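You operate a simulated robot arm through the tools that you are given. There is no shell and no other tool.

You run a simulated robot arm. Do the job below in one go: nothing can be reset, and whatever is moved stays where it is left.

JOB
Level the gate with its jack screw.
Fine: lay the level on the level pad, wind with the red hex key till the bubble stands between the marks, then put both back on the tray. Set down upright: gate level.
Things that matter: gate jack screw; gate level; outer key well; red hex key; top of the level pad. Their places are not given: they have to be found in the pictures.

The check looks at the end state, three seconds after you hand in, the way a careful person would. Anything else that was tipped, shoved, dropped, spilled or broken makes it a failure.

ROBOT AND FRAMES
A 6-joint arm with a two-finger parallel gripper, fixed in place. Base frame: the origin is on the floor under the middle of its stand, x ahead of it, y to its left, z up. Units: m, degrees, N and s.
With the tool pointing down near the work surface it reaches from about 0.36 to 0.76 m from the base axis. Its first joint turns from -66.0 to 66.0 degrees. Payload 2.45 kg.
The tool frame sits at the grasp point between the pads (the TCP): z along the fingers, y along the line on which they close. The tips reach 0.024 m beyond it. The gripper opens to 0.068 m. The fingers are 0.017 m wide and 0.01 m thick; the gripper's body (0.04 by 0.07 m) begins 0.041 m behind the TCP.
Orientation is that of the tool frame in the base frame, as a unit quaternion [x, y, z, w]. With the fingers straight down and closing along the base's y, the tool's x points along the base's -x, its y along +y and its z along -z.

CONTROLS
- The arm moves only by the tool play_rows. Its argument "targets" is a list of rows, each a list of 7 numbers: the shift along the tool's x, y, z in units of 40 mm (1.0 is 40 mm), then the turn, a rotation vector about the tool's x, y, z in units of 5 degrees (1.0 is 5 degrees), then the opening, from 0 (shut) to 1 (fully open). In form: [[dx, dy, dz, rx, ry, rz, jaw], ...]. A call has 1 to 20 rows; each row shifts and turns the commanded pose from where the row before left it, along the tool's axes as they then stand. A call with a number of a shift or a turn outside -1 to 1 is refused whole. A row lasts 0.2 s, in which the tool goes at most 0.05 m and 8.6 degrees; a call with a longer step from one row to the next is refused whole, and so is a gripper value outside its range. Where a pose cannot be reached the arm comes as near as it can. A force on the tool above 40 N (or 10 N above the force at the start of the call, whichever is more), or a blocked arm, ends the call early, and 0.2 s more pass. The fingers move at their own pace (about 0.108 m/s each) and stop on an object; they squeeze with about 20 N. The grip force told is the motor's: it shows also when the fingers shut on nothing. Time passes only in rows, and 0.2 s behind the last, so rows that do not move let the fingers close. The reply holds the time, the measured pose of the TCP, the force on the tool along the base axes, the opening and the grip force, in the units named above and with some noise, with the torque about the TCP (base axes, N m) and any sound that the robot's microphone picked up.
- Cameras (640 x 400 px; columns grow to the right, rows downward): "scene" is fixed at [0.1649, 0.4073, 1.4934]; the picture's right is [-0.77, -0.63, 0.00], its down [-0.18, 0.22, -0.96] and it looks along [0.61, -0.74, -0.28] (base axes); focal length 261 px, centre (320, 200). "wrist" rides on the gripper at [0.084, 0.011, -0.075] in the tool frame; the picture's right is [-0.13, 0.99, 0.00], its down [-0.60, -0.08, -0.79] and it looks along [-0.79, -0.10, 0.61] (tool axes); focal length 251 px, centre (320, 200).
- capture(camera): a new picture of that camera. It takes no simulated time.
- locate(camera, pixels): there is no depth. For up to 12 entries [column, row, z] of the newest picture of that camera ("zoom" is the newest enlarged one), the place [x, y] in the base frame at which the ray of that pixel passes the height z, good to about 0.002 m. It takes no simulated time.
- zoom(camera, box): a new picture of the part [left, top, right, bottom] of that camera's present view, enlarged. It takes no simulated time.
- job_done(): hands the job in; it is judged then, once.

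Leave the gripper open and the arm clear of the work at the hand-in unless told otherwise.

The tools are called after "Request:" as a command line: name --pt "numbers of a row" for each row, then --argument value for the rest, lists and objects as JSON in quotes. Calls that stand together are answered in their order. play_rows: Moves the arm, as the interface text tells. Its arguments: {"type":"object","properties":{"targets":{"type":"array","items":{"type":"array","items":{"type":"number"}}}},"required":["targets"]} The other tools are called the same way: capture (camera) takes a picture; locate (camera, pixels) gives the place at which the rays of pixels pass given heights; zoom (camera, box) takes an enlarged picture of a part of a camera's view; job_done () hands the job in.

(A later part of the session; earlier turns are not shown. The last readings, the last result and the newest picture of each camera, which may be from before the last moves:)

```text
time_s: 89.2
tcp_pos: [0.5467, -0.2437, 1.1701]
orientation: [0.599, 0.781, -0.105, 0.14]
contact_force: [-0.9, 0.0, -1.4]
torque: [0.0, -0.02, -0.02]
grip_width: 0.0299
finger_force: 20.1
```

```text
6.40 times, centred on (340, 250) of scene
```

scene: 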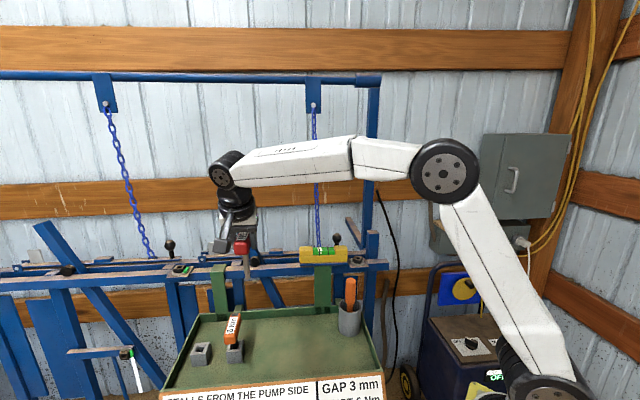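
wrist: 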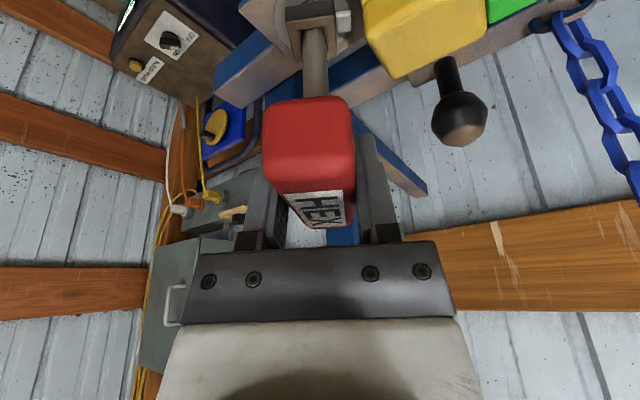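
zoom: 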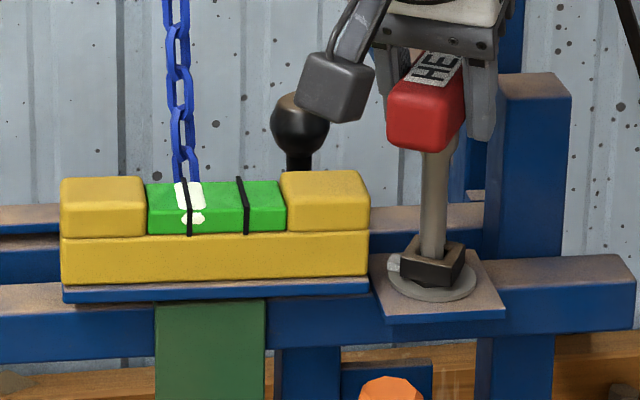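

Seated ~11 mm deep with no side force. Now a test turn: 20° clockwise about the key's axis, then I look at the head's white tag and the bubble.

Request:
play_rows --pt "0 0.01 0 0.342 0 0.94 0" --pt "0 0.01 0 0.342 0 0.94 0" --pt "0 0.01 0 0.342 0 0.94 0" --pt "0 0.01 0 0.342 0 0.94 0" --pt "0 0 0 0 0 0 0"

Request:
zoom --camera "scene" --box '[346, 243, 370, 267]'

Request:
zoom --camera "scene" --box '[290, 220, 390, 280]'

```text
time_s: 90.4
tcp_pos: [0.5497, -0.2453, 1.1708]
orientation: [0.726, 0.665, -0.128, 0.118]
contact_force: [-5.9, -5.2, -0.5]
torque: [-0.42, 0.51, 0.04]
grip_width: 0.0297
finger_force: 20.2
```

```text
16.00 times, centred on (358, 255) of scene
```

zoom: 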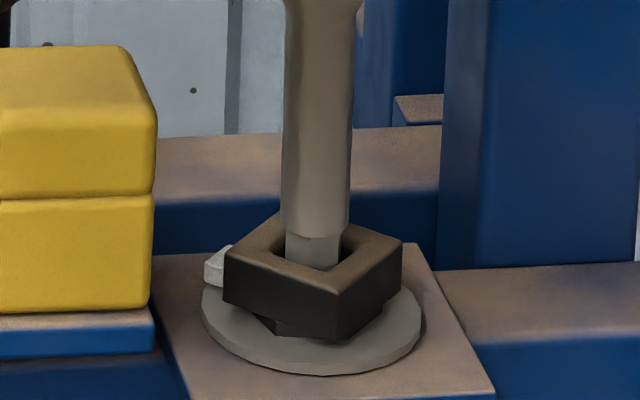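

```text
6.40 times, centred on (340, 250) of scene
```

zoom: 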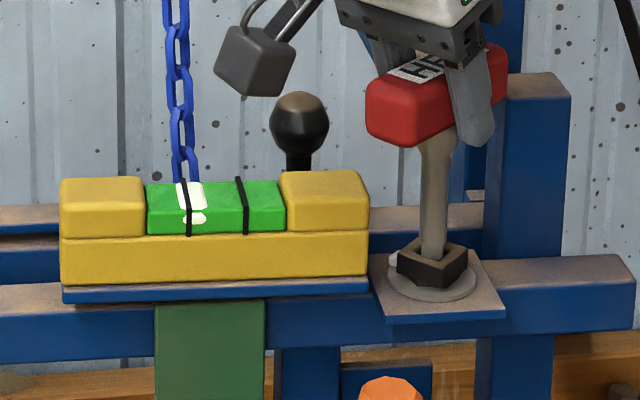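

The head turned with the key. I enlarge the bubble to compare with before, and relax the side force a bit.

Request:
play_rows --pt "-0.0118 -0.012 0.0043 0 0 0 0" --pt "0 0 0 0 0 0 0"

Request:
zoom --camera "scene" --box '[308, 243, 340, 263]'

Request:
zoom --camera "scene" --box '[290, 235, 362, 280]'

```text
time_s: 91.0
tcp_pos: [0.5488, -0.2446, 1.1696]
orientation: [0.726, 0.665, -0.128, 0.118]
contact_force: [-2.9, -3.4, -1.5]
torque: [-0.35, 0.27, 0.02]
grip_width: 0.0297
finger_force: 19.7
```

```text
16.00 times, centred on (324, 253) of scene
```

zoom: 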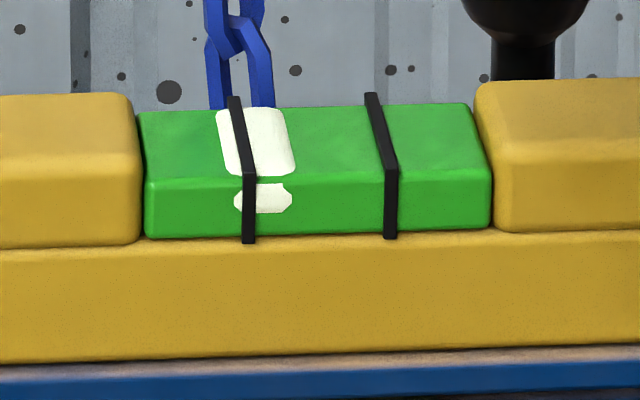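

```text
8.89 times, centred on (326, 258) of scene
```

zoom: 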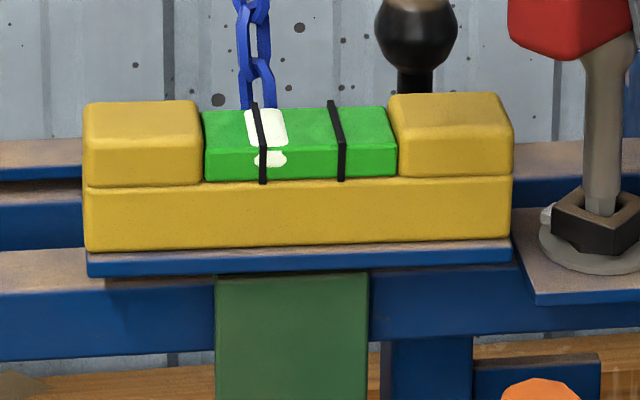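

Clockwise 20° moved the bubble ~3 px toward centre (marks centre needs ~31 px in that zoom, so roughly 200° in all). I continue clockwise 40°, with smaller compensation.

Request:
play_rows --pt "-0.007 -0.006 0.0026 0.342 0 0.94 0" --pt "0 0.007 0 0.342 0 0.94 0" --pt "0 0.007 0 0.342 0 0.94 0" --pt "0 0.007 0 0.342 0 0.94 0" --pt "0 0 0 0 0 0 0"

Request:
zoom --camera "scene" --box '[308, 243, 340, 263]'

Request:
capture --camera "scene"

Request:
capture --camera "wrist"

```text
time_s: 92.2
tcp_pos: [0.5487, -0.2432, 1.1706]
orientation: [0.831, 0.529, -0.145, 0.095]
contact_force: [0.6, 0.6, -0.7]
torque: [0.01, -0.06, 0.0]
grip_width: 0.0298
finger_force: 20.5
```

```text
16.00 times, centred on (324, 253) of scene
```

zoom: 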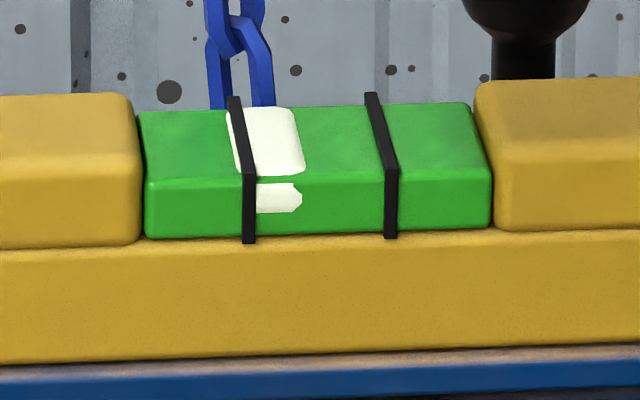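

```text
taken
```

scene: 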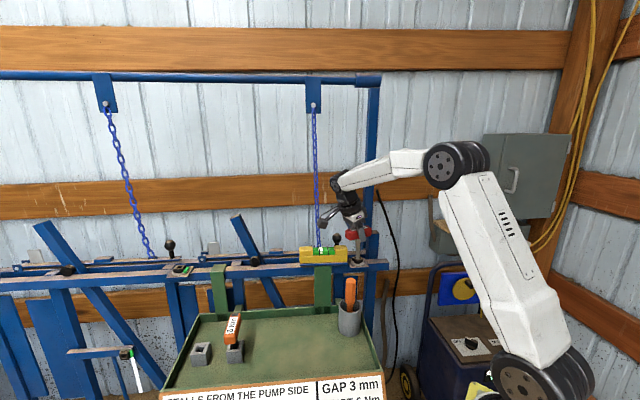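

```text
taken
```

wrist: 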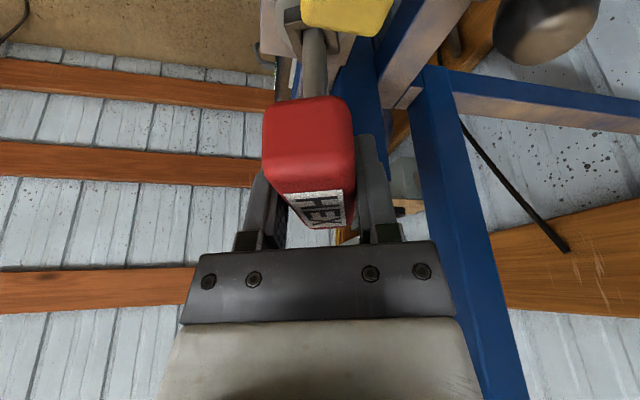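

The bubble moved about 10 px (16x zoom) for this 20°; about 95° more to go. I continue 20° clockwise, then will re-grip from the other side with the tool upright.

Request:
play_rows --pt "0 0.008 0 0.342 0 0.94 0" --pt "0 0.008 0 0.342 0 0.94 0" --pt "0 0.008 0 0.342 0 0.94 0" --pt "0 0.008 0 0.342 0 0.94 0" --pt "0 0 0 0 0 0 0" --pt "0 0 0 0 0 0 0"

Request:
zoom --camera "scene" --box '[308, 243, 340, 263]'

Request:
zoom --camera "scene" --box '[290, 190, 410, 280]'

```text
time_s: 93.6
tcp_pos: [0.5498, -0.2456, 1.1699]
orientation: [0.91, 0.376, -0.159, 0.067]
contact_force: [1.6, 3.1, -1.0]
torque: [0.37, -0.2, -0.01]
grip_width: 0.0298
finger_force: 20.3
```

```text
16.00 times, centred on (324, 253) of scene
```

zoom: 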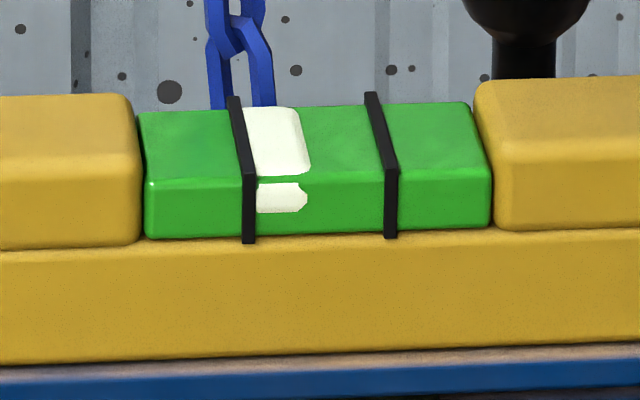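

```text
4.44 times, centred on (350, 235) of scene
```

zoom: 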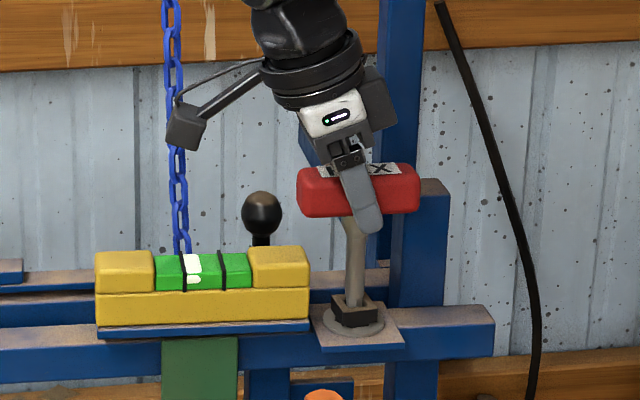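

Another ~6 px. Now I release the key (it stands in the socket) and withdraw along the tool axis, then check that the key stands still.

Request:
play_rows --pt "0 0 0 0 0 0 0.6" --pt "0 0 0 0 0 0 0.75" --pt "0 0 0 0 0 0 0.75" --pt "0 0 0 0 0 0 0.75"

Request:
zoom --camera "scene" --box '[310, 190, 400, 280]'

```text
time_s: 94.6
tcp_pos: [0.5504, -0.245, 1.1701]
orientation: [0.91, 0.377, -0.158, 0.068]
contact_force: [-0.9, -0.6, 0.3]
torque: [0.0, 0.01, -0.01]
grip_width: 0.0511
finger_force: 0.1
```

```text
4.44 times, centred on (355, 235) of scene
```

zoom: 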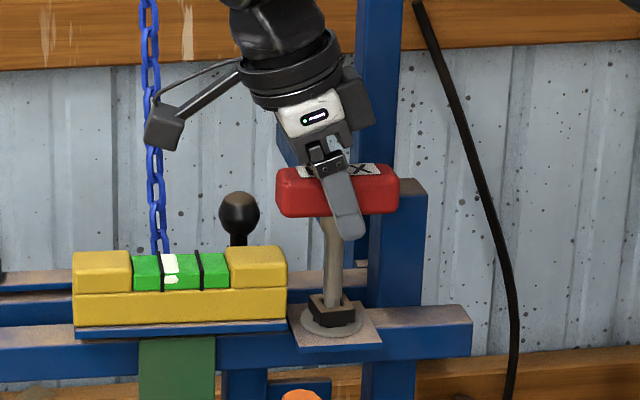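

The key stands on its own. I withdraw along the tool axis 90 mm.

Request:
play_rows --pt "0 0 -0.2 0 0 0 0.75" --pt "0 0 -0.4 0 0 0 0.75" --pt "0 0 -0.7 0 0 0 0.75" --pt "0 0 -0.9 0 0 0 0.75" --pt "0 0 0 0 0 0 0.75"

Request:
zoom --camera "scene" --box '[290, 180, 410, 280]'

Request:
capture --camera "wrist"

```text
time_s: 95.8
tcp_pos: [0.5705, -0.2242, 1.2532]
orientation: [0.91, 0.376, -0.159, 0.067]
contact_force: [0.3, -0.5, 0.6]
torque: [0.0, -0.02, 0.0]
grip_width: 0.0511
finger_force: 0.0
```

```text
4.00 times, centred on (350, 230) of scene
```

zoom: 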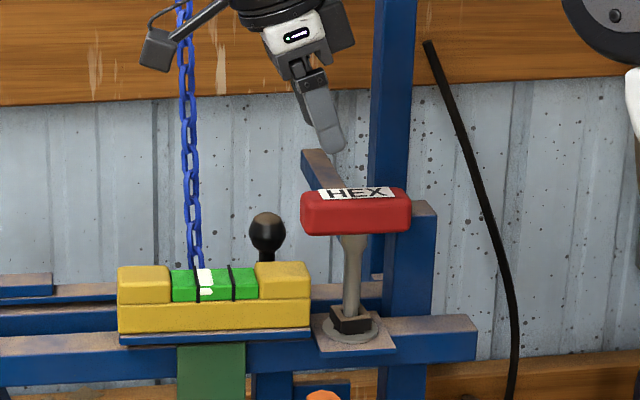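

```text
taken
```

wrist: 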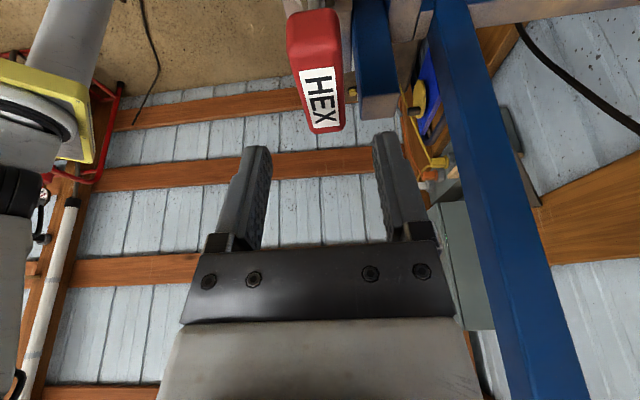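

The key stands upright. I bring the tool upright (undo the 20° tilt) and turn it back 180° counter-clockwise, staying above the handle.

Request:
play_rows --pt "0 0 0 0 1 0 0.75" --pt "0 0 0 0 1 0 0.75" --pt "0 0 0 0 1 0 0.75" --pt "0 0 0 0 1 0 0.75" --pt "0 0 0 0 0 -1 0.75" --pt "0 0 0 0 0 -1 0.75" --pt "0 0 0 0 0 -1 0.75" --pt "0 0 0 0 0 -1 0.75" --pt "0 0 0 0 0 -1 0.75" --pt "0 0 0 0 0 -1 0.75" --pt "0 0 0 0 0 -1 0.75" --pt "0 0 0 0 0 -1 0.75" --pt "0 0 0 0 0 -1 0.75" --pt "0 0 0 0 0 -1 0.75" --pt "0 0 0 0 0 -1 0.75" --pt "0 0 0 0 0 -1 0.75" --pt "0 0 0 0 0 -1 0.75" --pt "0 0 0 0 0 -1 0.75" --pt "0 0 0 0 0 -1 0.75" --pt "0 0 0 0 0 -1 0.75"

Request:
play_rows --pt "0 0 0 0 0 -1 0.75" --pt "0 0 0 0 0 -1 0.75" --pt "0 0 0 0 0 -1 0.75" --pt "0 0 0 0 0 -1 0.75" --pt "0 0 0 0 0 -1 0.75" --pt "0 0 0 0 0 -1 0.75" --pt "0 0 0 0 0 -1 0.75" --pt "0 0 0 0 0 -1 0.75" --pt "0 0 0 0 0 -1 0.75" --pt "0 0 0 0 0 -1 0.75" --pt "0 0 0 0 0 -1 0.75" --pt "0 0 0 0 0 -1 0.75" --pt "0 0 0 0 0 -1 0.75" --pt "0 0 0 0 0 -1 0.75" --pt "0 0 0 0 0 -1 0.75" --pt "0 0 0 0 0 -1 0.75" --pt "0 0 0 0 0 -1 0.75" --pt "0 0 0 0 0 -1 0.75" --pt "0 0 0 0 0 -1 0.75" --pt "0 0 0 0 0 -1 0.75"

Request:
capture --camera "wrist"

Request:
capture --camera "scene"

```text
time_s: 100.0
tcp_pos: [0.5721, -0.2224, 1.2535]
orientation: [0.461, 0.888, 0.0, 0.002]
contact_force: [-0.6, 0.1, -0.1]
torque: [0.01, 0.02, -0.01]
grip_width: 0.0509
finger_force: 0.1
```

```text
time_s: 104.2
tcp_pos: [0.5721, -0.224, 1.2535]
orientation: [-0.383, 0.924, -0.001, 0.001]
contact_force: [0.3, -0.7, 0.2]
torque: [0.03, 0.03, 0.0]
grip_width: 0.0512
finger_force: 0.1
```

```text
taken
```

wrist: 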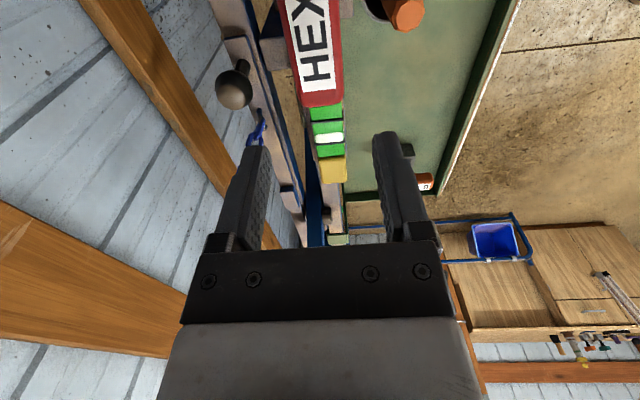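

```text
taken
```

scene: 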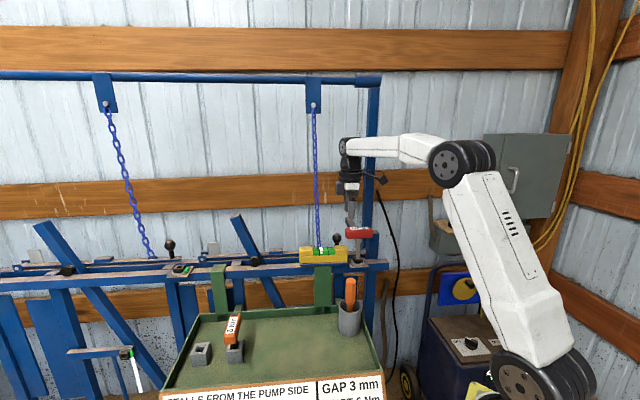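

From here I verify the handle's line: end corners (305,106) and (342,103), side points at row 50.

Request:
locate --camera "wrist" --pixels '[[305, 106, 1.183], [342, 103, 1.183], [318, 45, 1.183], [289, 50, 1.178], [342, 48, 1.178]]'

Request:
zoom --camera "wrist" --box '[270, 80, 390, 200]'

```text
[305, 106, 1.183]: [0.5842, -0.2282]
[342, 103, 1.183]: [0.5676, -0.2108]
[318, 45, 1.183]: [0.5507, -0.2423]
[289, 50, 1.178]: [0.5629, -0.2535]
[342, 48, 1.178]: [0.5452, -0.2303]
```

```text
3.33 times, centred on (330, 140) of wrist
```

zoom: 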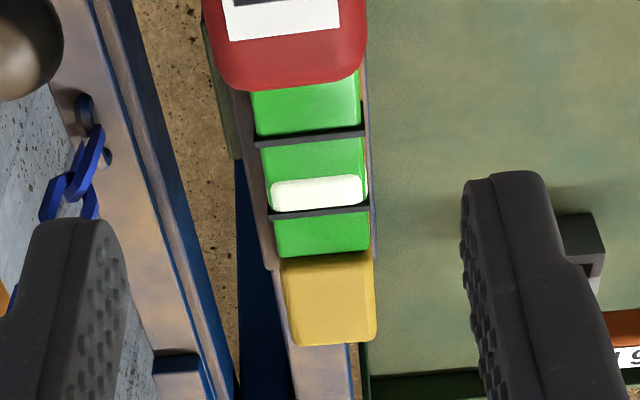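

The bubble now lies just inside the far mark (zoom: marks at 137 and 212, bubble 175–210; centre wanted ≈174). I move over the key's axis and descend to grip the handle upright.

Request:
play_rows --pt "0.4 0 0 0 0 0 0.75" --pt "0.455 0 0 0 0 0 0.75" --pt "0 0 0.7 0 0 0 0.75" --pt "0 0 0.5 0 0 0 0.75" --pt "0 0 0 0 0 0 0.75"

Request:
capture --camera "wrist"

Request:
zoom --camera "scene" --box '[310, 190, 400, 280]'

```text
time_s: 105.4
tcp_pos: [0.5486, -0.2493, 1.2048]
orientation: [-0.383, 0.924, -0.001, 0.002]
contact_force: [-0.3, -0.6, 0.8]
torque: [0.01, -0.01, 0.01]
grip_width: 0.0509
finger_force: 0.1
```

```text
taken
```

wrist: 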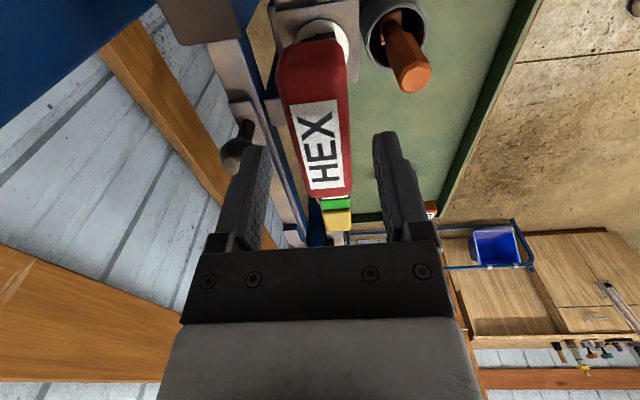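

```text
4.44 times, centred on (355, 235) of scene
```

zoom: 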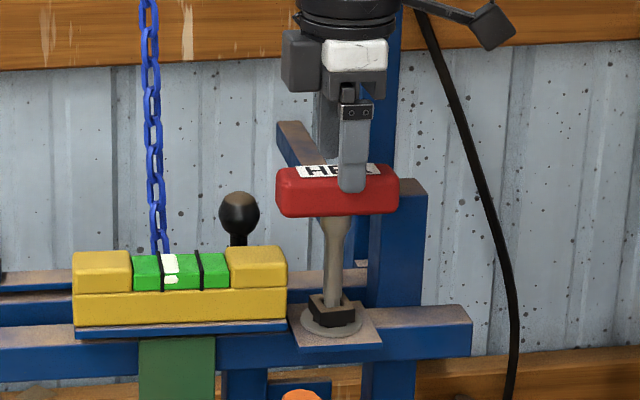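

The near finger seems ~1 cm right of the handle's middle in the scene view. I check the handle's ends in the wrist picture: near end (311,45), far end (326,193), label centre (319,146).

Request:
locate --camera "wrist" --pixels '[[311, 48, 1.183], [326, 193, 1.183], [319, 146, 1.183], [313, 104, 1.183], [325, 186, 1.183], [318, 22, 1.075], [338, 38, 1.06]]'

Request:
zoom --camera "wrist" --box '[250, 0, 410, 220]'

```text
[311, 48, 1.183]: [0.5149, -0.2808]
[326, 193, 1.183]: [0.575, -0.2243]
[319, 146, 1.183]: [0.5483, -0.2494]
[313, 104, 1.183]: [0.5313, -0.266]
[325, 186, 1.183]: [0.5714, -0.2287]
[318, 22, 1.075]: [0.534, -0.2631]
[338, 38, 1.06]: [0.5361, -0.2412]
```

```text
1.82 times, centred on (330, 110) of wrist
```

zoom: 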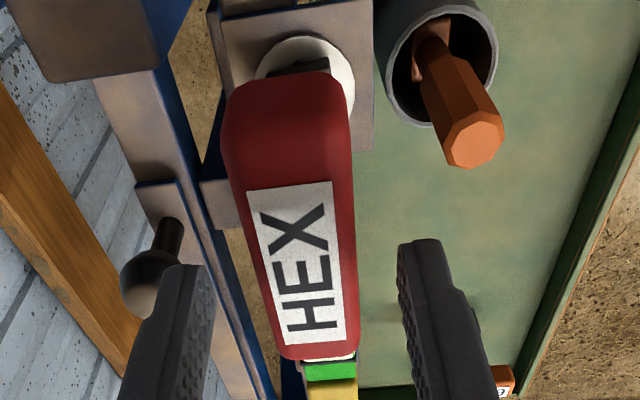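

All consistent: the TCP is over the key axis within ~2 mm (the finger offset was perspective). I descend to z≈1.170 and close.

Request:
play_rows --pt "0 0 0.5 0 0 0 0.75" --pt "0 0 0.37 0 0 0 0.75" --pt "0 0 0 0 0 0 0.75" --pt "0 0 0 0 0 0 0.3" --pt "0 0 0 0 0 0 0" --pt "0 0 0 0 0 0 0" --pt "0 0 0 0 0 0 0"

Request:
zoom --camera "scene" --box '[310, 190, 400, 280]'

Request:
zoom --camera "scene" --box '[308, 243, 340, 263]'

```text
time_s: 107.0
tcp_pos: [0.5475, -0.2484, 1.1724]
orientation: [-0.383, 0.924, -0.002, 0.002]
contact_force: [-0.2, 0.6, 0.2]
torque: [0.01, -0.01, 0.01]
grip_width: 0.0295
finger_force: 19.7
```

```text
4.44 times, centred on (355, 235) of scene
```

zoom: 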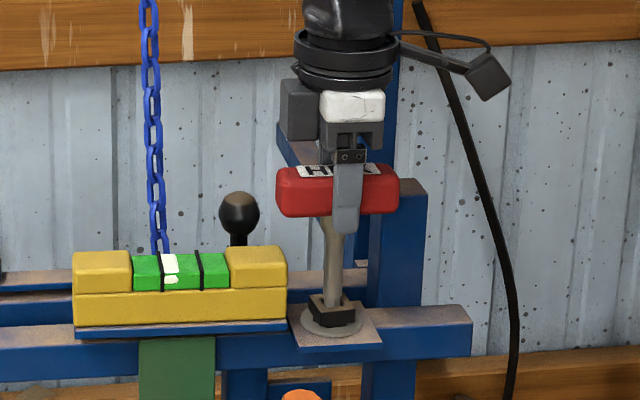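

```text
16.00 times, centred on (324, 253) of scene
```

zoom: 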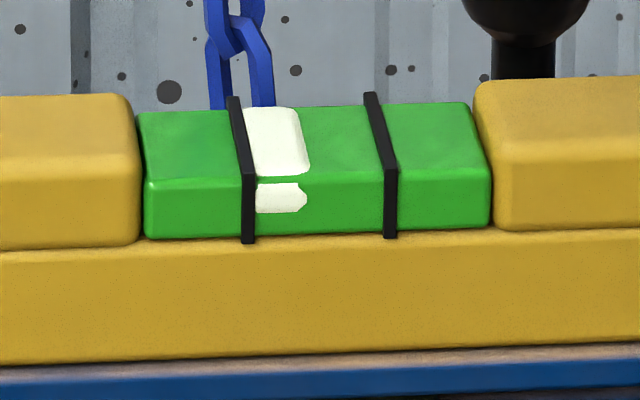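

Gripped upright (0.0295 m, 19.7 N). I wind 40° clockwise and read the bubble.

Request:
play_rows --pt "0 0.003 0 0 0 1 0" --pt "0 0.003 0 0 0 1 0" --pt "0 0.003 0 0 0 1 0" --pt "0 0.003 0 0 0 1 0" --pt "0 0.003 0 0 0 1 0" --pt "0 0.003 0 0 0 1 0" --pt "0 0.003 0 0 0 1 0" --pt "0 0.003 0 0 0 1 0" --pt "0 0 0 0 0 0 0" --pt "0 0 0 0 0 0 0"

Request:
zoom --camera "scene" --box '[308, 243, 340, 263]'

Request:
zoom --camera "scene" --box '[310, 190, 400, 280]'

```text
time_s: 109.2
tcp_pos: [0.5474, -0.2472, 1.1699]
orientation: [-0.042, 0.999, -0.001, 0.001]
contact_force: [-2.4, 0.7, 0.6]
torque: [0.06, 0.22, 0.02]
grip_width: 0.0297
finger_force: 20.2
```

```text
16.00 times, centred on (324, 253) of scene
```

zoom: 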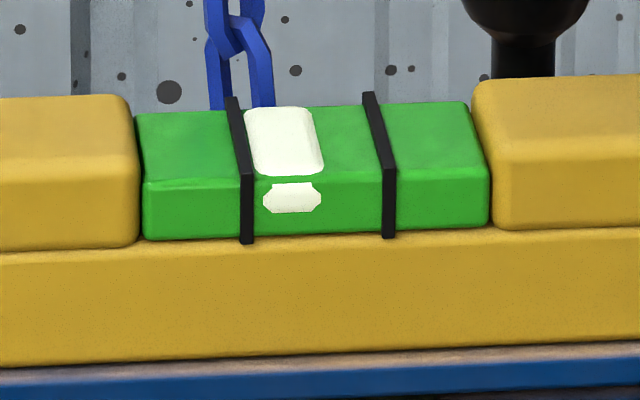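

```text
4.44 times, centred on (355, 235) of scene
```

zoom: 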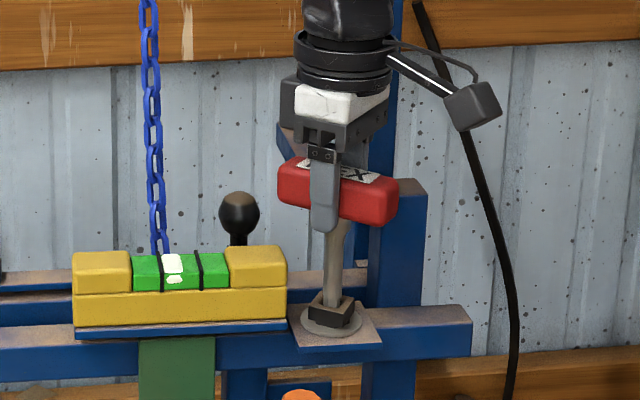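

Bubble blob centre moved from 279 to 292 (marks' centre 318). I wind 40° more.

Request:
play_rows --pt "0 0.003 0 0 0 1 0" --pt "0 0.003 0 0 0 1 0" --pt "0 0.003 0 0 0 1 0" --pt "0 0.003 0 0 0 1 0" --pt "0 0.003 0 0 0 1 0" --pt "0 0.003 0 0 0 1 0" --pt "0 0.003 0 0 0 1 0" --pt "0 0.003 0 0 0 1 0" --pt "0 0 0 0 0 0 0" --pt "0 0 0 0 0 0 0"

Request:
zoom --camera "scene" --box '[308, 243, 340, 263]'

```text
time_s: 111.4
tcp_pos: [0.5478, -0.2468, 1.1705]
orientation: [0.301, 0.954, 0.0, 0.001]
contact_force: [-0.9, 1.0, -0.5]
torque: [0.05, 0.04, 0.0]
grip_width: 0.0296
finger_force: 20.6
```

```text
16.00 times, centred on (324, 253) of scene
```

zoom: 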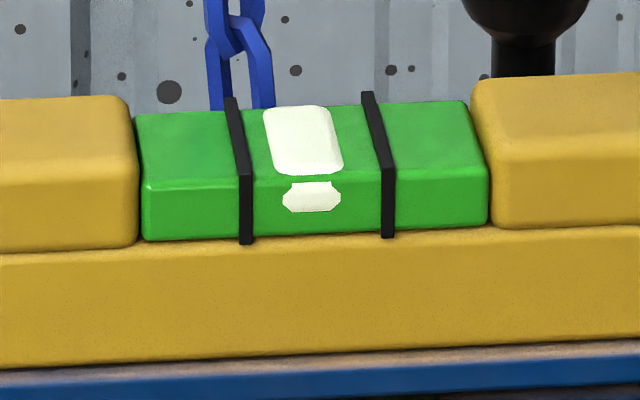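

Blob centre 312, marks' centre 317; rate is 0.5 px per degree. I wind 10° more.

Request:
play_rows --pt "0 0.003 0 0 0 1 0" --pt "0 0.003 0 0 0 1 0" --pt "0 0 0 0 0 0 0" --pt "0 0 0 0 0 0 0" --pt "0 0 0 0 0 0 0"

Request:
zoom --camera "scene" --box '[308, 243, 340, 263]'

Request:
zoom --camera "scene" --box '[314, 245, 334, 260]'

```text
time_s: 112.6
tcp_pos: [0.5472, -0.2468, 1.171]
orientation: [0.382, 0.924, 0.0, 0.003]
contact_force: [1.0, 1.3, 1.1]
torque: [0.02, -0.03, 0.02]
grip_width: 0.0296
finger_force: 19.9
```

```text
16.00 times, centred on (324, 253) of scene
```

zoom: 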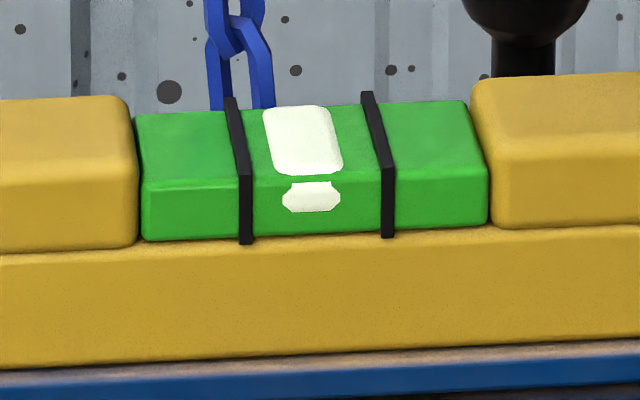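

```text
16.00 times, centred on (324, 252) of scene
```

zoom: 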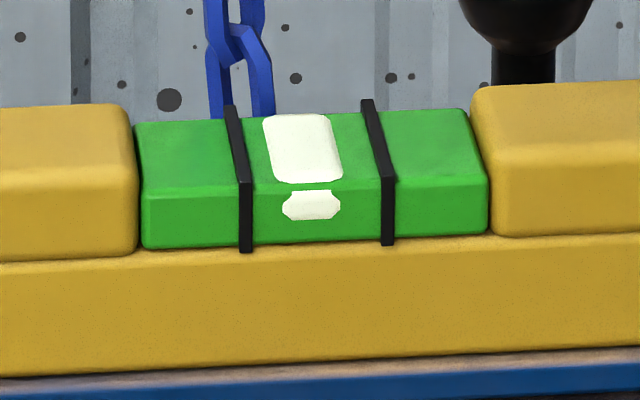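

No change from the last 10° (perhaps play or lag). I wait and wind 10° more, then read again.

Request:
play_rows --pt "0 0.003 0 0 0 1 0" --pt "0 0.003 0 0 0 1 0" --pt "0 0 0 0 0 0 0" --pt "0 0 0 0 0 0 0" --pt "0 0 0 0 0 0 0" --pt "0 0 0 0 0 0 0"

Request:
zoom --camera "scene" --box '[308, 243, 340, 263]'

Request:
zoom --camera "scene" --box '[346, 243, 370, 267]'

Request:
capture --camera "wrist"

```text
time_s: 114.0
tcp_pos: [0.547, -0.2459, 1.1704]
orientation: [0.462, 0.887, 0.001, 0.002]
contact_force: [3.6, 0.0, -0.6]
torque: [0.02, -0.21, 0.02]
grip_width: 0.0299
finger_force: 20.2
```

```text
16.00 times, centred on (324, 253) of scene
```

zoom: 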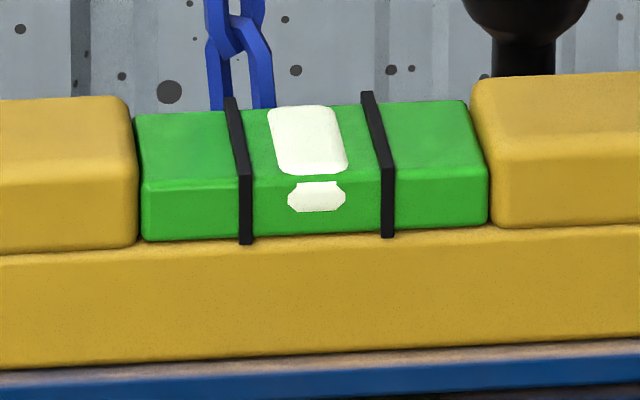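

```text
16.00 times, centred on (358, 255) of scene
```

zoom: 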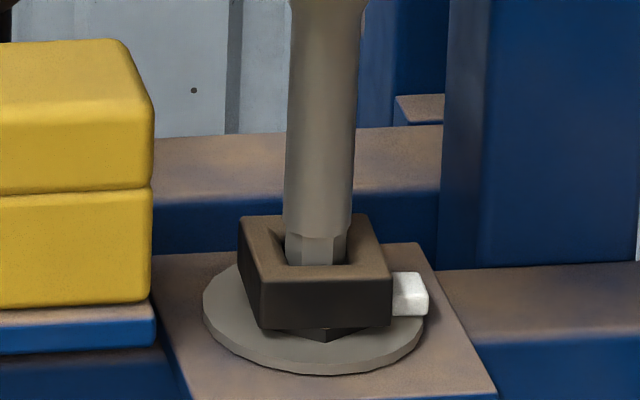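

```text
taken
```

wrist: 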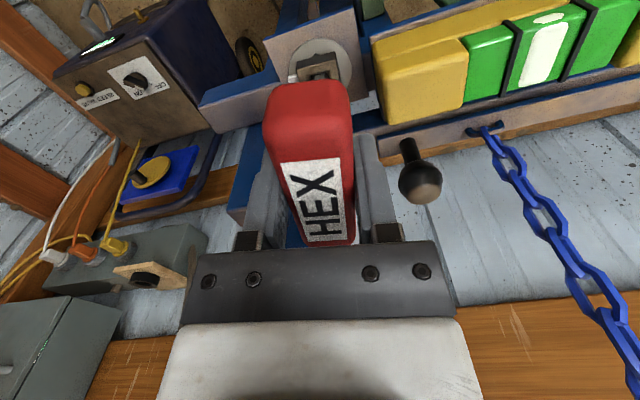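

Blob centre 316.5 vs marks' centre 317: centred. I double-check from the wrist view, enlarging (450–640, 0–110).

Request:
zoom --camera "wrist" --box '[450, 0, 640, 110]'

Request:
zoom --camera "scene" --box '[290, 235, 362, 280]'

```text
3.37 times, centred on (545, 55) of wrist
```

zoom: 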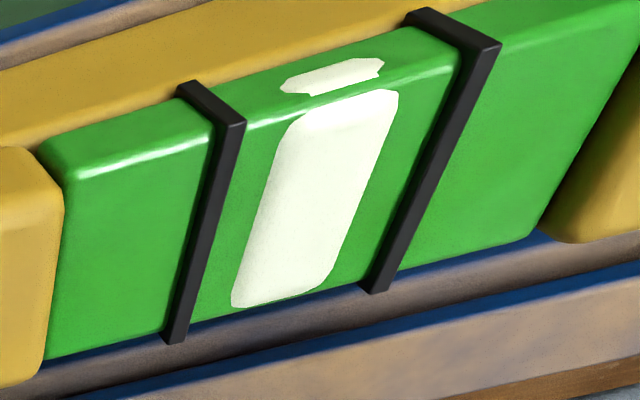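

```text
8.89 times, centred on (326, 258) of scene
```

zoom: 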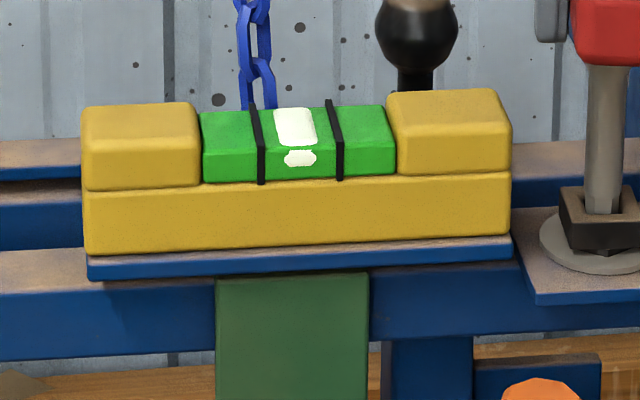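

Both views show the bubble centred between the marks. Now I open, tilt the tool 20° in place about the closing axis (needed for the far well), and re-grip the handle.

Request:
play_rows --pt "0 0 0 0 0 0 0.6" --pt "0 0 0 0 0 0 0.75" --pt "0 0 0 0 0 0 0.75" --pt "0 0 0 0 -0.5 0 0.75" --pt "0 0 0 0 -0.75 0 0.75" --pt "0 0 0 0 -0.75 0 0.75" --pt "0 0 0 0 -1 0 0.75" --pt "0 0 0 0 -1 0 0.75" --pt "0 0 0 0 0 0 0.75"

Request:
zoom --camera "scene" --box '[310, 190, 400, 280]'

Request:
capture --camera "wrist"

```text
time_s: 116.0
tcp_pos: [0.5482, -0.2459, 1.1717]
orientation: [0.455, 0.873, -0.08, 0.156]
contact_force: [0.7, 0.2, 0.5]
torque: [0.01, -0.02, 0.0]
grip_width: 0.0509
finger_force: 0.0
```

```text
4.44 times, centred on (355, 235) of scene
```

zoom: 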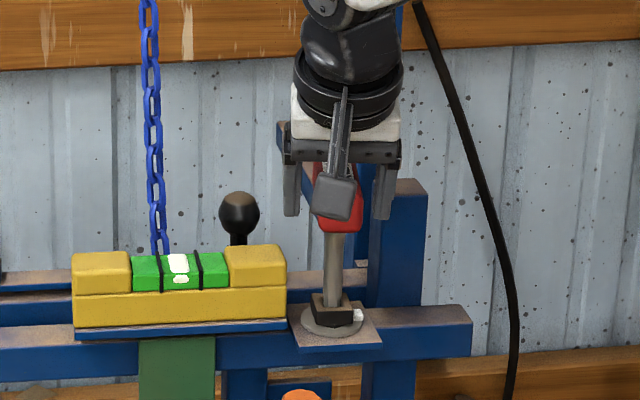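

```text
taken
```

wrist: 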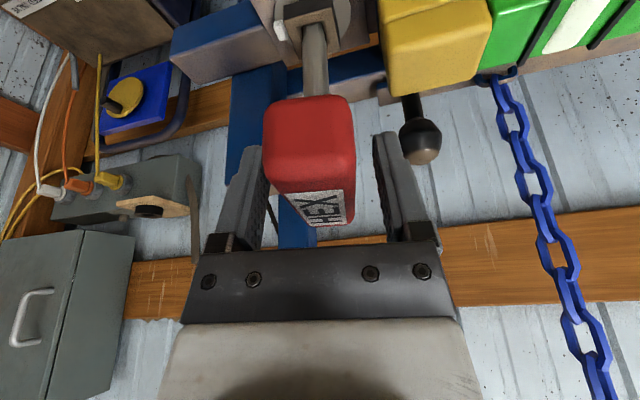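

Tilted with the fingers clear on both sides. I close on the handle and check the bubble again.

Request:
play_rows --pt "0 0 0 0 0 0 0.4" --pt "0 0 0 0 0 0 0" --pt "0 0 0 0 0 0 0" --pt "0 0 0 0 0 0 0" --pt "0 0 0 0 0 0 0"

Request:
zoom --camera "scene" --box '[308, 243, 340, 263]'

Request:
zoom --camera "wrist" --box '[260, 0, 380, 80]'

```text
time_s: 117.2
tcp_pos: [0.5489, -0.2461, 1.1705]
orientation: [0.456, 0.873, -0.08, 0.155]
contact_force: [1.8, 1.7, -0.4]
torque: [0.06, -0.09, -0.02]
grip_width: 0.0297
finger_force: 20.0
```

```text
16.00 times, centred on (324, 253) of scene
```

zoom: 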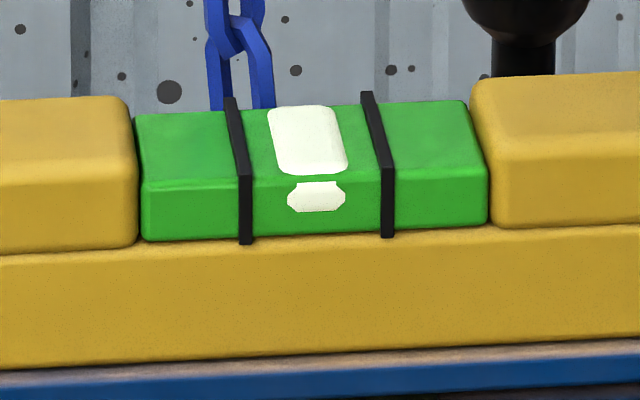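

```text
5.00 times, centred on (320, 40) of wrist
```

zoom: 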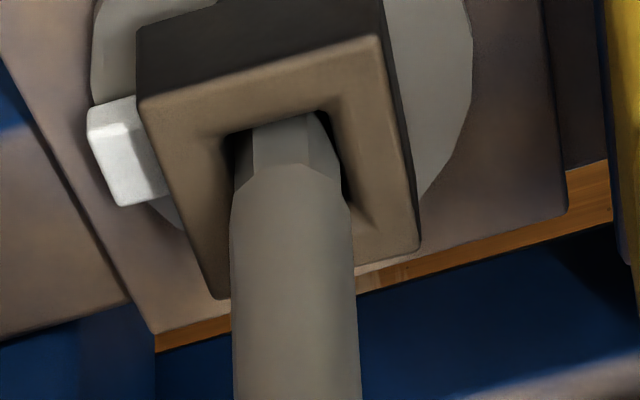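

Still centred. I lift the key straight out of the socket, slowly first, up to about z=1.26.

Request:
play_rows --pt "-0.0342 0 -0.094 0 0 0 0" --pt "-0.0342 0 -0.094 0 0 0 0" --pt "-0.0513 0 -0.141 0 0 0 0" --pt "-0.086 0 -0.235 0 0 0 0" --pt "-0.137 0 -0.376 0 0 0 0" --pt "-0.171 0 -0.47 0 0 0 0" --pt "-0.171 0 -0.47 0 0 0 0" --pt "-0.086 0 -0.235 0 0 0 0" --pt "0 0 0 0 0 0 0"

Request:
capture --camera "wrist"

Request:
zoom --camera "scene" --box '[290, 180, 410, 280]'

Request:
zoom --camera "scene" --box '[308, 243, 340, 263]'

```text
time_s: 119.2
tcp_pos: [0.5478, -0.247, 1.2618]
orientation: [0.455, 0.873, -0.08, 0.156]
contact_force: [-0.2, 0.4, -1.3]
torque: [0.01, 0.01, 0.04]
grip_width: 0.0297
finger_force: 19.9
```

```text
taken
```

wrist: 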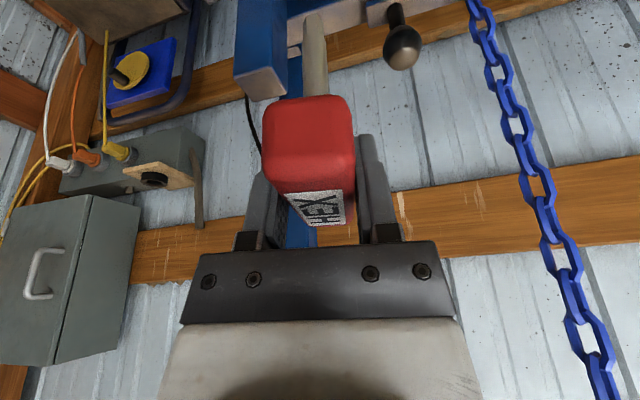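

```text
4.00 times, centred on (350, 230) of scene
```

zoom: 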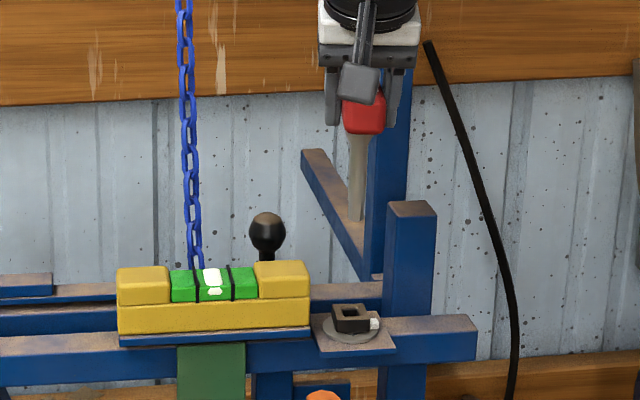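

```text
16.00 times, centred on (324, 253) of scene
```

zoom: 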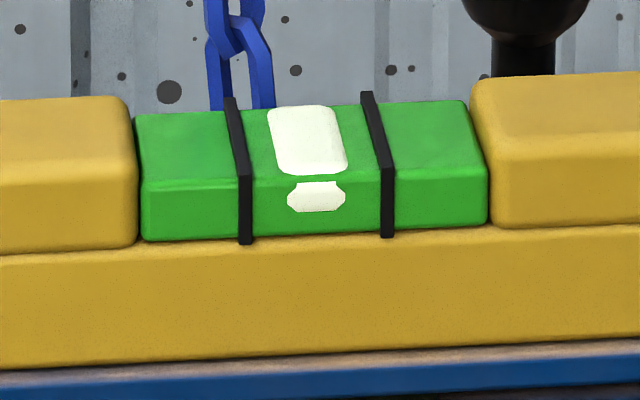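

The key is out and the bubble stays centred. I turn the tool back 10° to the original heading and carry the key away over the tray the way it came.

Request:
play_rows --pt "0.25 0.08 -0.09 0 0 0 0" --pt "0.5 0.17 -0.18 0 0 0 0" --pt "0.6 0.2 -0.22 0 0 0 0" --pt "0.6 0.2 -0.22 0 0 0 0" --pt "0.4 0.15 -0.13 0 0 0 0" --pt "0 0 0 -0.342 0 -0.94 0" --pt "0 0 0 -0.342 0 -0.94 0" --pt "0 0 0 0 0 0 0"

Request:
capture --camera "wrist"

```text
time_s: 121.0
tcp_pos: [0.5166, -0.1457, 1.2601]
orientation: [0.377, 0.909, -0.067, 0.163]
contact_force: [0.4, 0.7, -1.0]
torque: [0.02, 0.01, 0.0]
grip_width: 0.0299
finger_force: 20.4
```

```text
taken
```

wrist: 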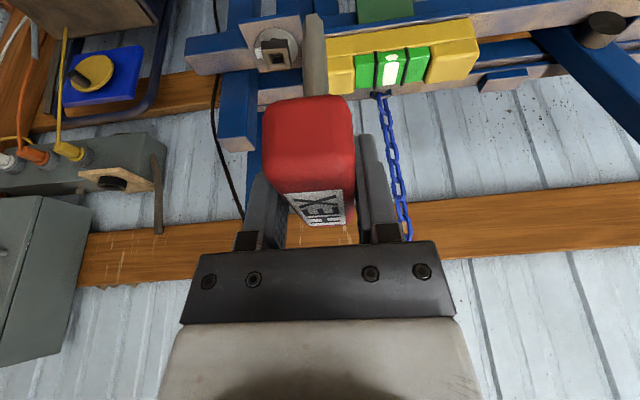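

I carry on over the tray to (0.63,0.107,1.25).

Request:
play_rows --pt "0.15 0.405 -0.038 0 0 0 0" --pt "0.3 0.809 -0.076 0 0 0 0" --pt "0.3 0.809 -0.076 0 0 0 0" --pt "0.3 0.809 -0.076 0 0 0 0" --pt "0.3 0.809 -0.076 0 0 0 0" --pt "0.3 0.809 -0.076 0 0 0 0" --pt "0.3 0.809 -0.076 0 0 0 0" --pt "0.3 0.809 -0.076 0 0 0 0" --pt "0.15 0.405 -0.038 0 0 0 0" --pt "0 0 0 0 0 0 0"

Request:
capture --camera "wrist"

Request:
capture --camera "scene"

```text
time_s: 123.2
tcp_pos: [0.6299, 0.1056, 1.2491]
orientation: [0.378, 0.909, -0.067, 0.163]
contact_force: [0.6, -0.2, -1.2]
torque: [0.0, -0.02, 0.01]
grip_width: 0.0298
finger_force: 20.4
```

```text
taken
```

wrist: 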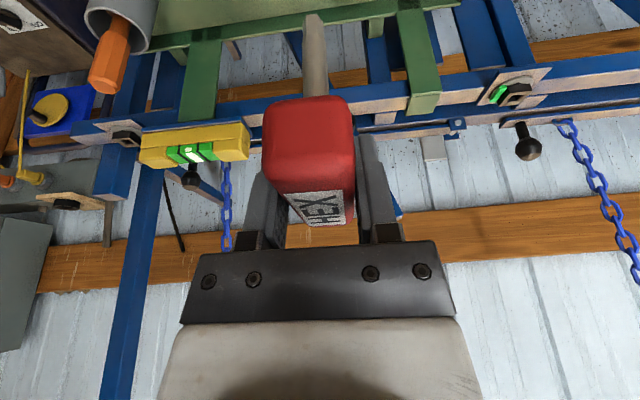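

```text
taken
```

scene: 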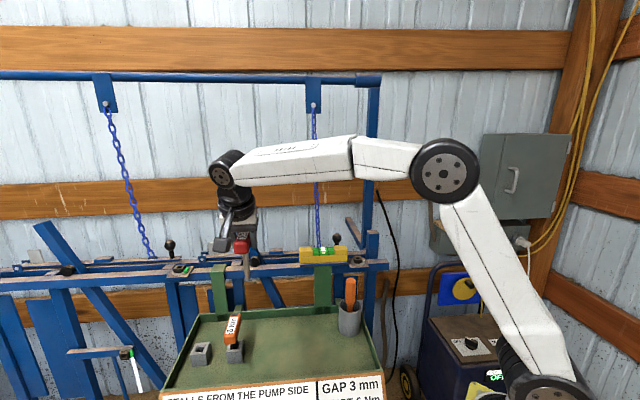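

I go toward the well: first to (0.74,0.166,1.12), tip passing well above the orange key.

Request:
play_rows --pt "0.023 0.25 0.278 0 0 0 0" --pt "0.045 0.5 0.556 0 0 0 0" --pt "0.045 0.5 0.556 0 0 0 0" --pt "0.045 0.5 0.556 0 0 0 0" --pt "0.045 0.5 0.556 0 0 0 0" --pt "0.045 0.5 0.556 0 0 0 0" --pt "0.024 0.255 0.276 0 0 0 0" --pt "0 0 0 0 0 0 0"

Request:
capture --camera "wrist"

Request:
zoom --camera "scene" --box '[150, 270, 270, 370]'

```text
time_s: 125.0
tcp_pos: [0.7413, 0.1677, 1.1214]
orientation: [0.376, 0.91, -0.066, 0.163]
contact_force: [-0.1, -0.2, -1.6]
torque: [0.01, 0.01, -0.03]
grip_width: 0.0296
finger_force: 19.9
```

```text
taken
```

wrist: 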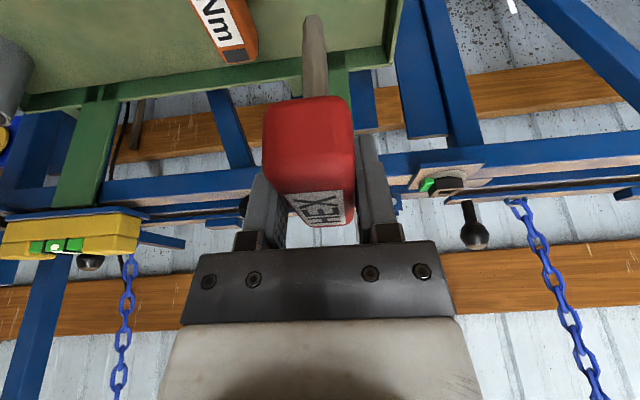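

```text
4.00 times, centred on (210, 320) of scene
```

zoom: 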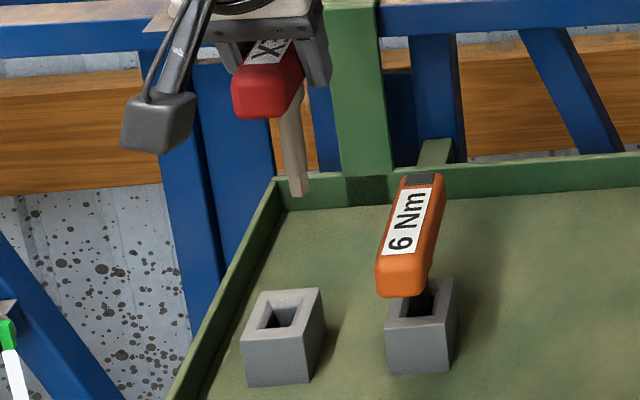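

I move over the well and down so the tip is ~4 cm above its rim.

Request:
play_rows --pt "0.117 0.189 0.502 0 0 0 0" --pt "0.117 0.189 0.502 0 0 0 0" --pt "0.117 0.189 0.502 0 0 0 0" --pt "0 0 0 0 0 0 0" --pt "0 0 0 0 0 0 0"

Request:
capture --camera "wrist"

Request:
zoom --camera "wrist" --box '[240, 0, 400, 100]'

Request:
zoom --camera "scene" --box '[170, 310, 234, 370]'

```text
time_s: 126.2
tcp_pos: [0.7623, 0.1756, 1.0582]
orientation: [0.377, 0.91, -0.066, 0.162]
contact_force: [0.7, 0.1, -1.7]
torque: [-0.01, 0.01, 0.04]
grip_width: 0.03
finger_force: 19.6
```

```text
taken
```

wrist: 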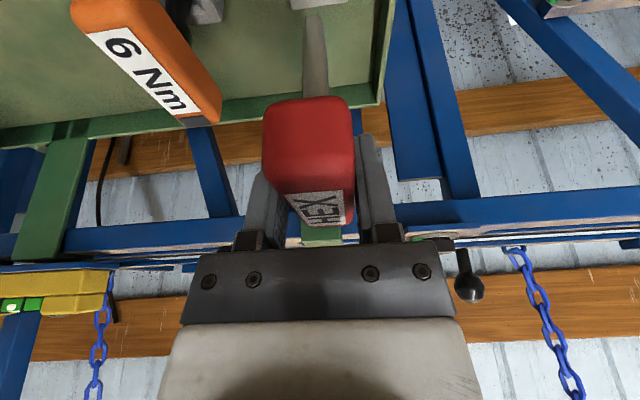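

```text
4.00 times, centred on (320, 50) of wrist
```

zoom: 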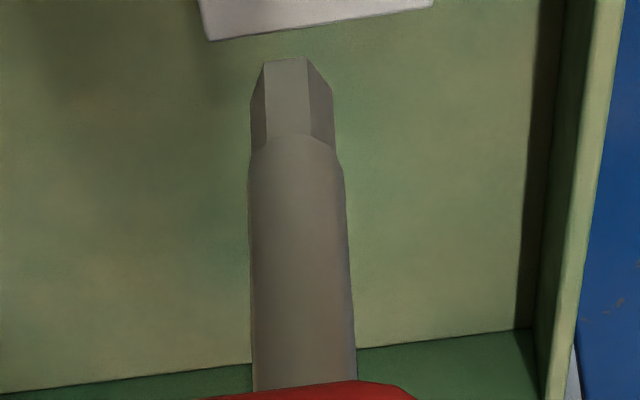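

```text
6.67 times, centred on (202, 340) of scene
```

zoom: 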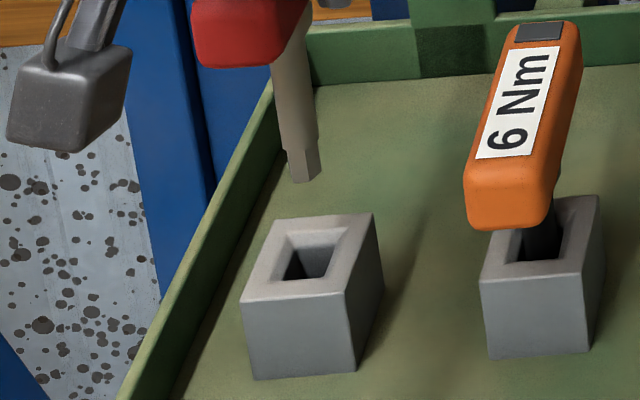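

The tip seems a few mm off toward the orange key's side. I convert: tip (306,177) at z=0.958, well corners at z=0.92.

Request:
locate --camera "zoom" --pixels '[[306, 176, 0.958], [306, 176, 0.955], [309, 256, 0.92], [240, 300, 0.92], [346, 293, 0.92], [373, 214, 0.92], [277, 218, 0.92]]'

Request:
locate --camera "wrist" --pixels '[[313.5, 23, 0.958], [292, 10, 0.92], [347, 2, 0.92]]'

```text
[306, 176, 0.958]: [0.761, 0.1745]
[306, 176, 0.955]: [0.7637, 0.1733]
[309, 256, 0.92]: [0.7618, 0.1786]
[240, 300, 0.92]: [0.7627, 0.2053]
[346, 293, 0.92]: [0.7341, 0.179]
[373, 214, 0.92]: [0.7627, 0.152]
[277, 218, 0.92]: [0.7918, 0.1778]
```

```text
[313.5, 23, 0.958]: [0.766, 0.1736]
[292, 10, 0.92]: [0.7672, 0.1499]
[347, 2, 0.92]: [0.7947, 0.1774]
```

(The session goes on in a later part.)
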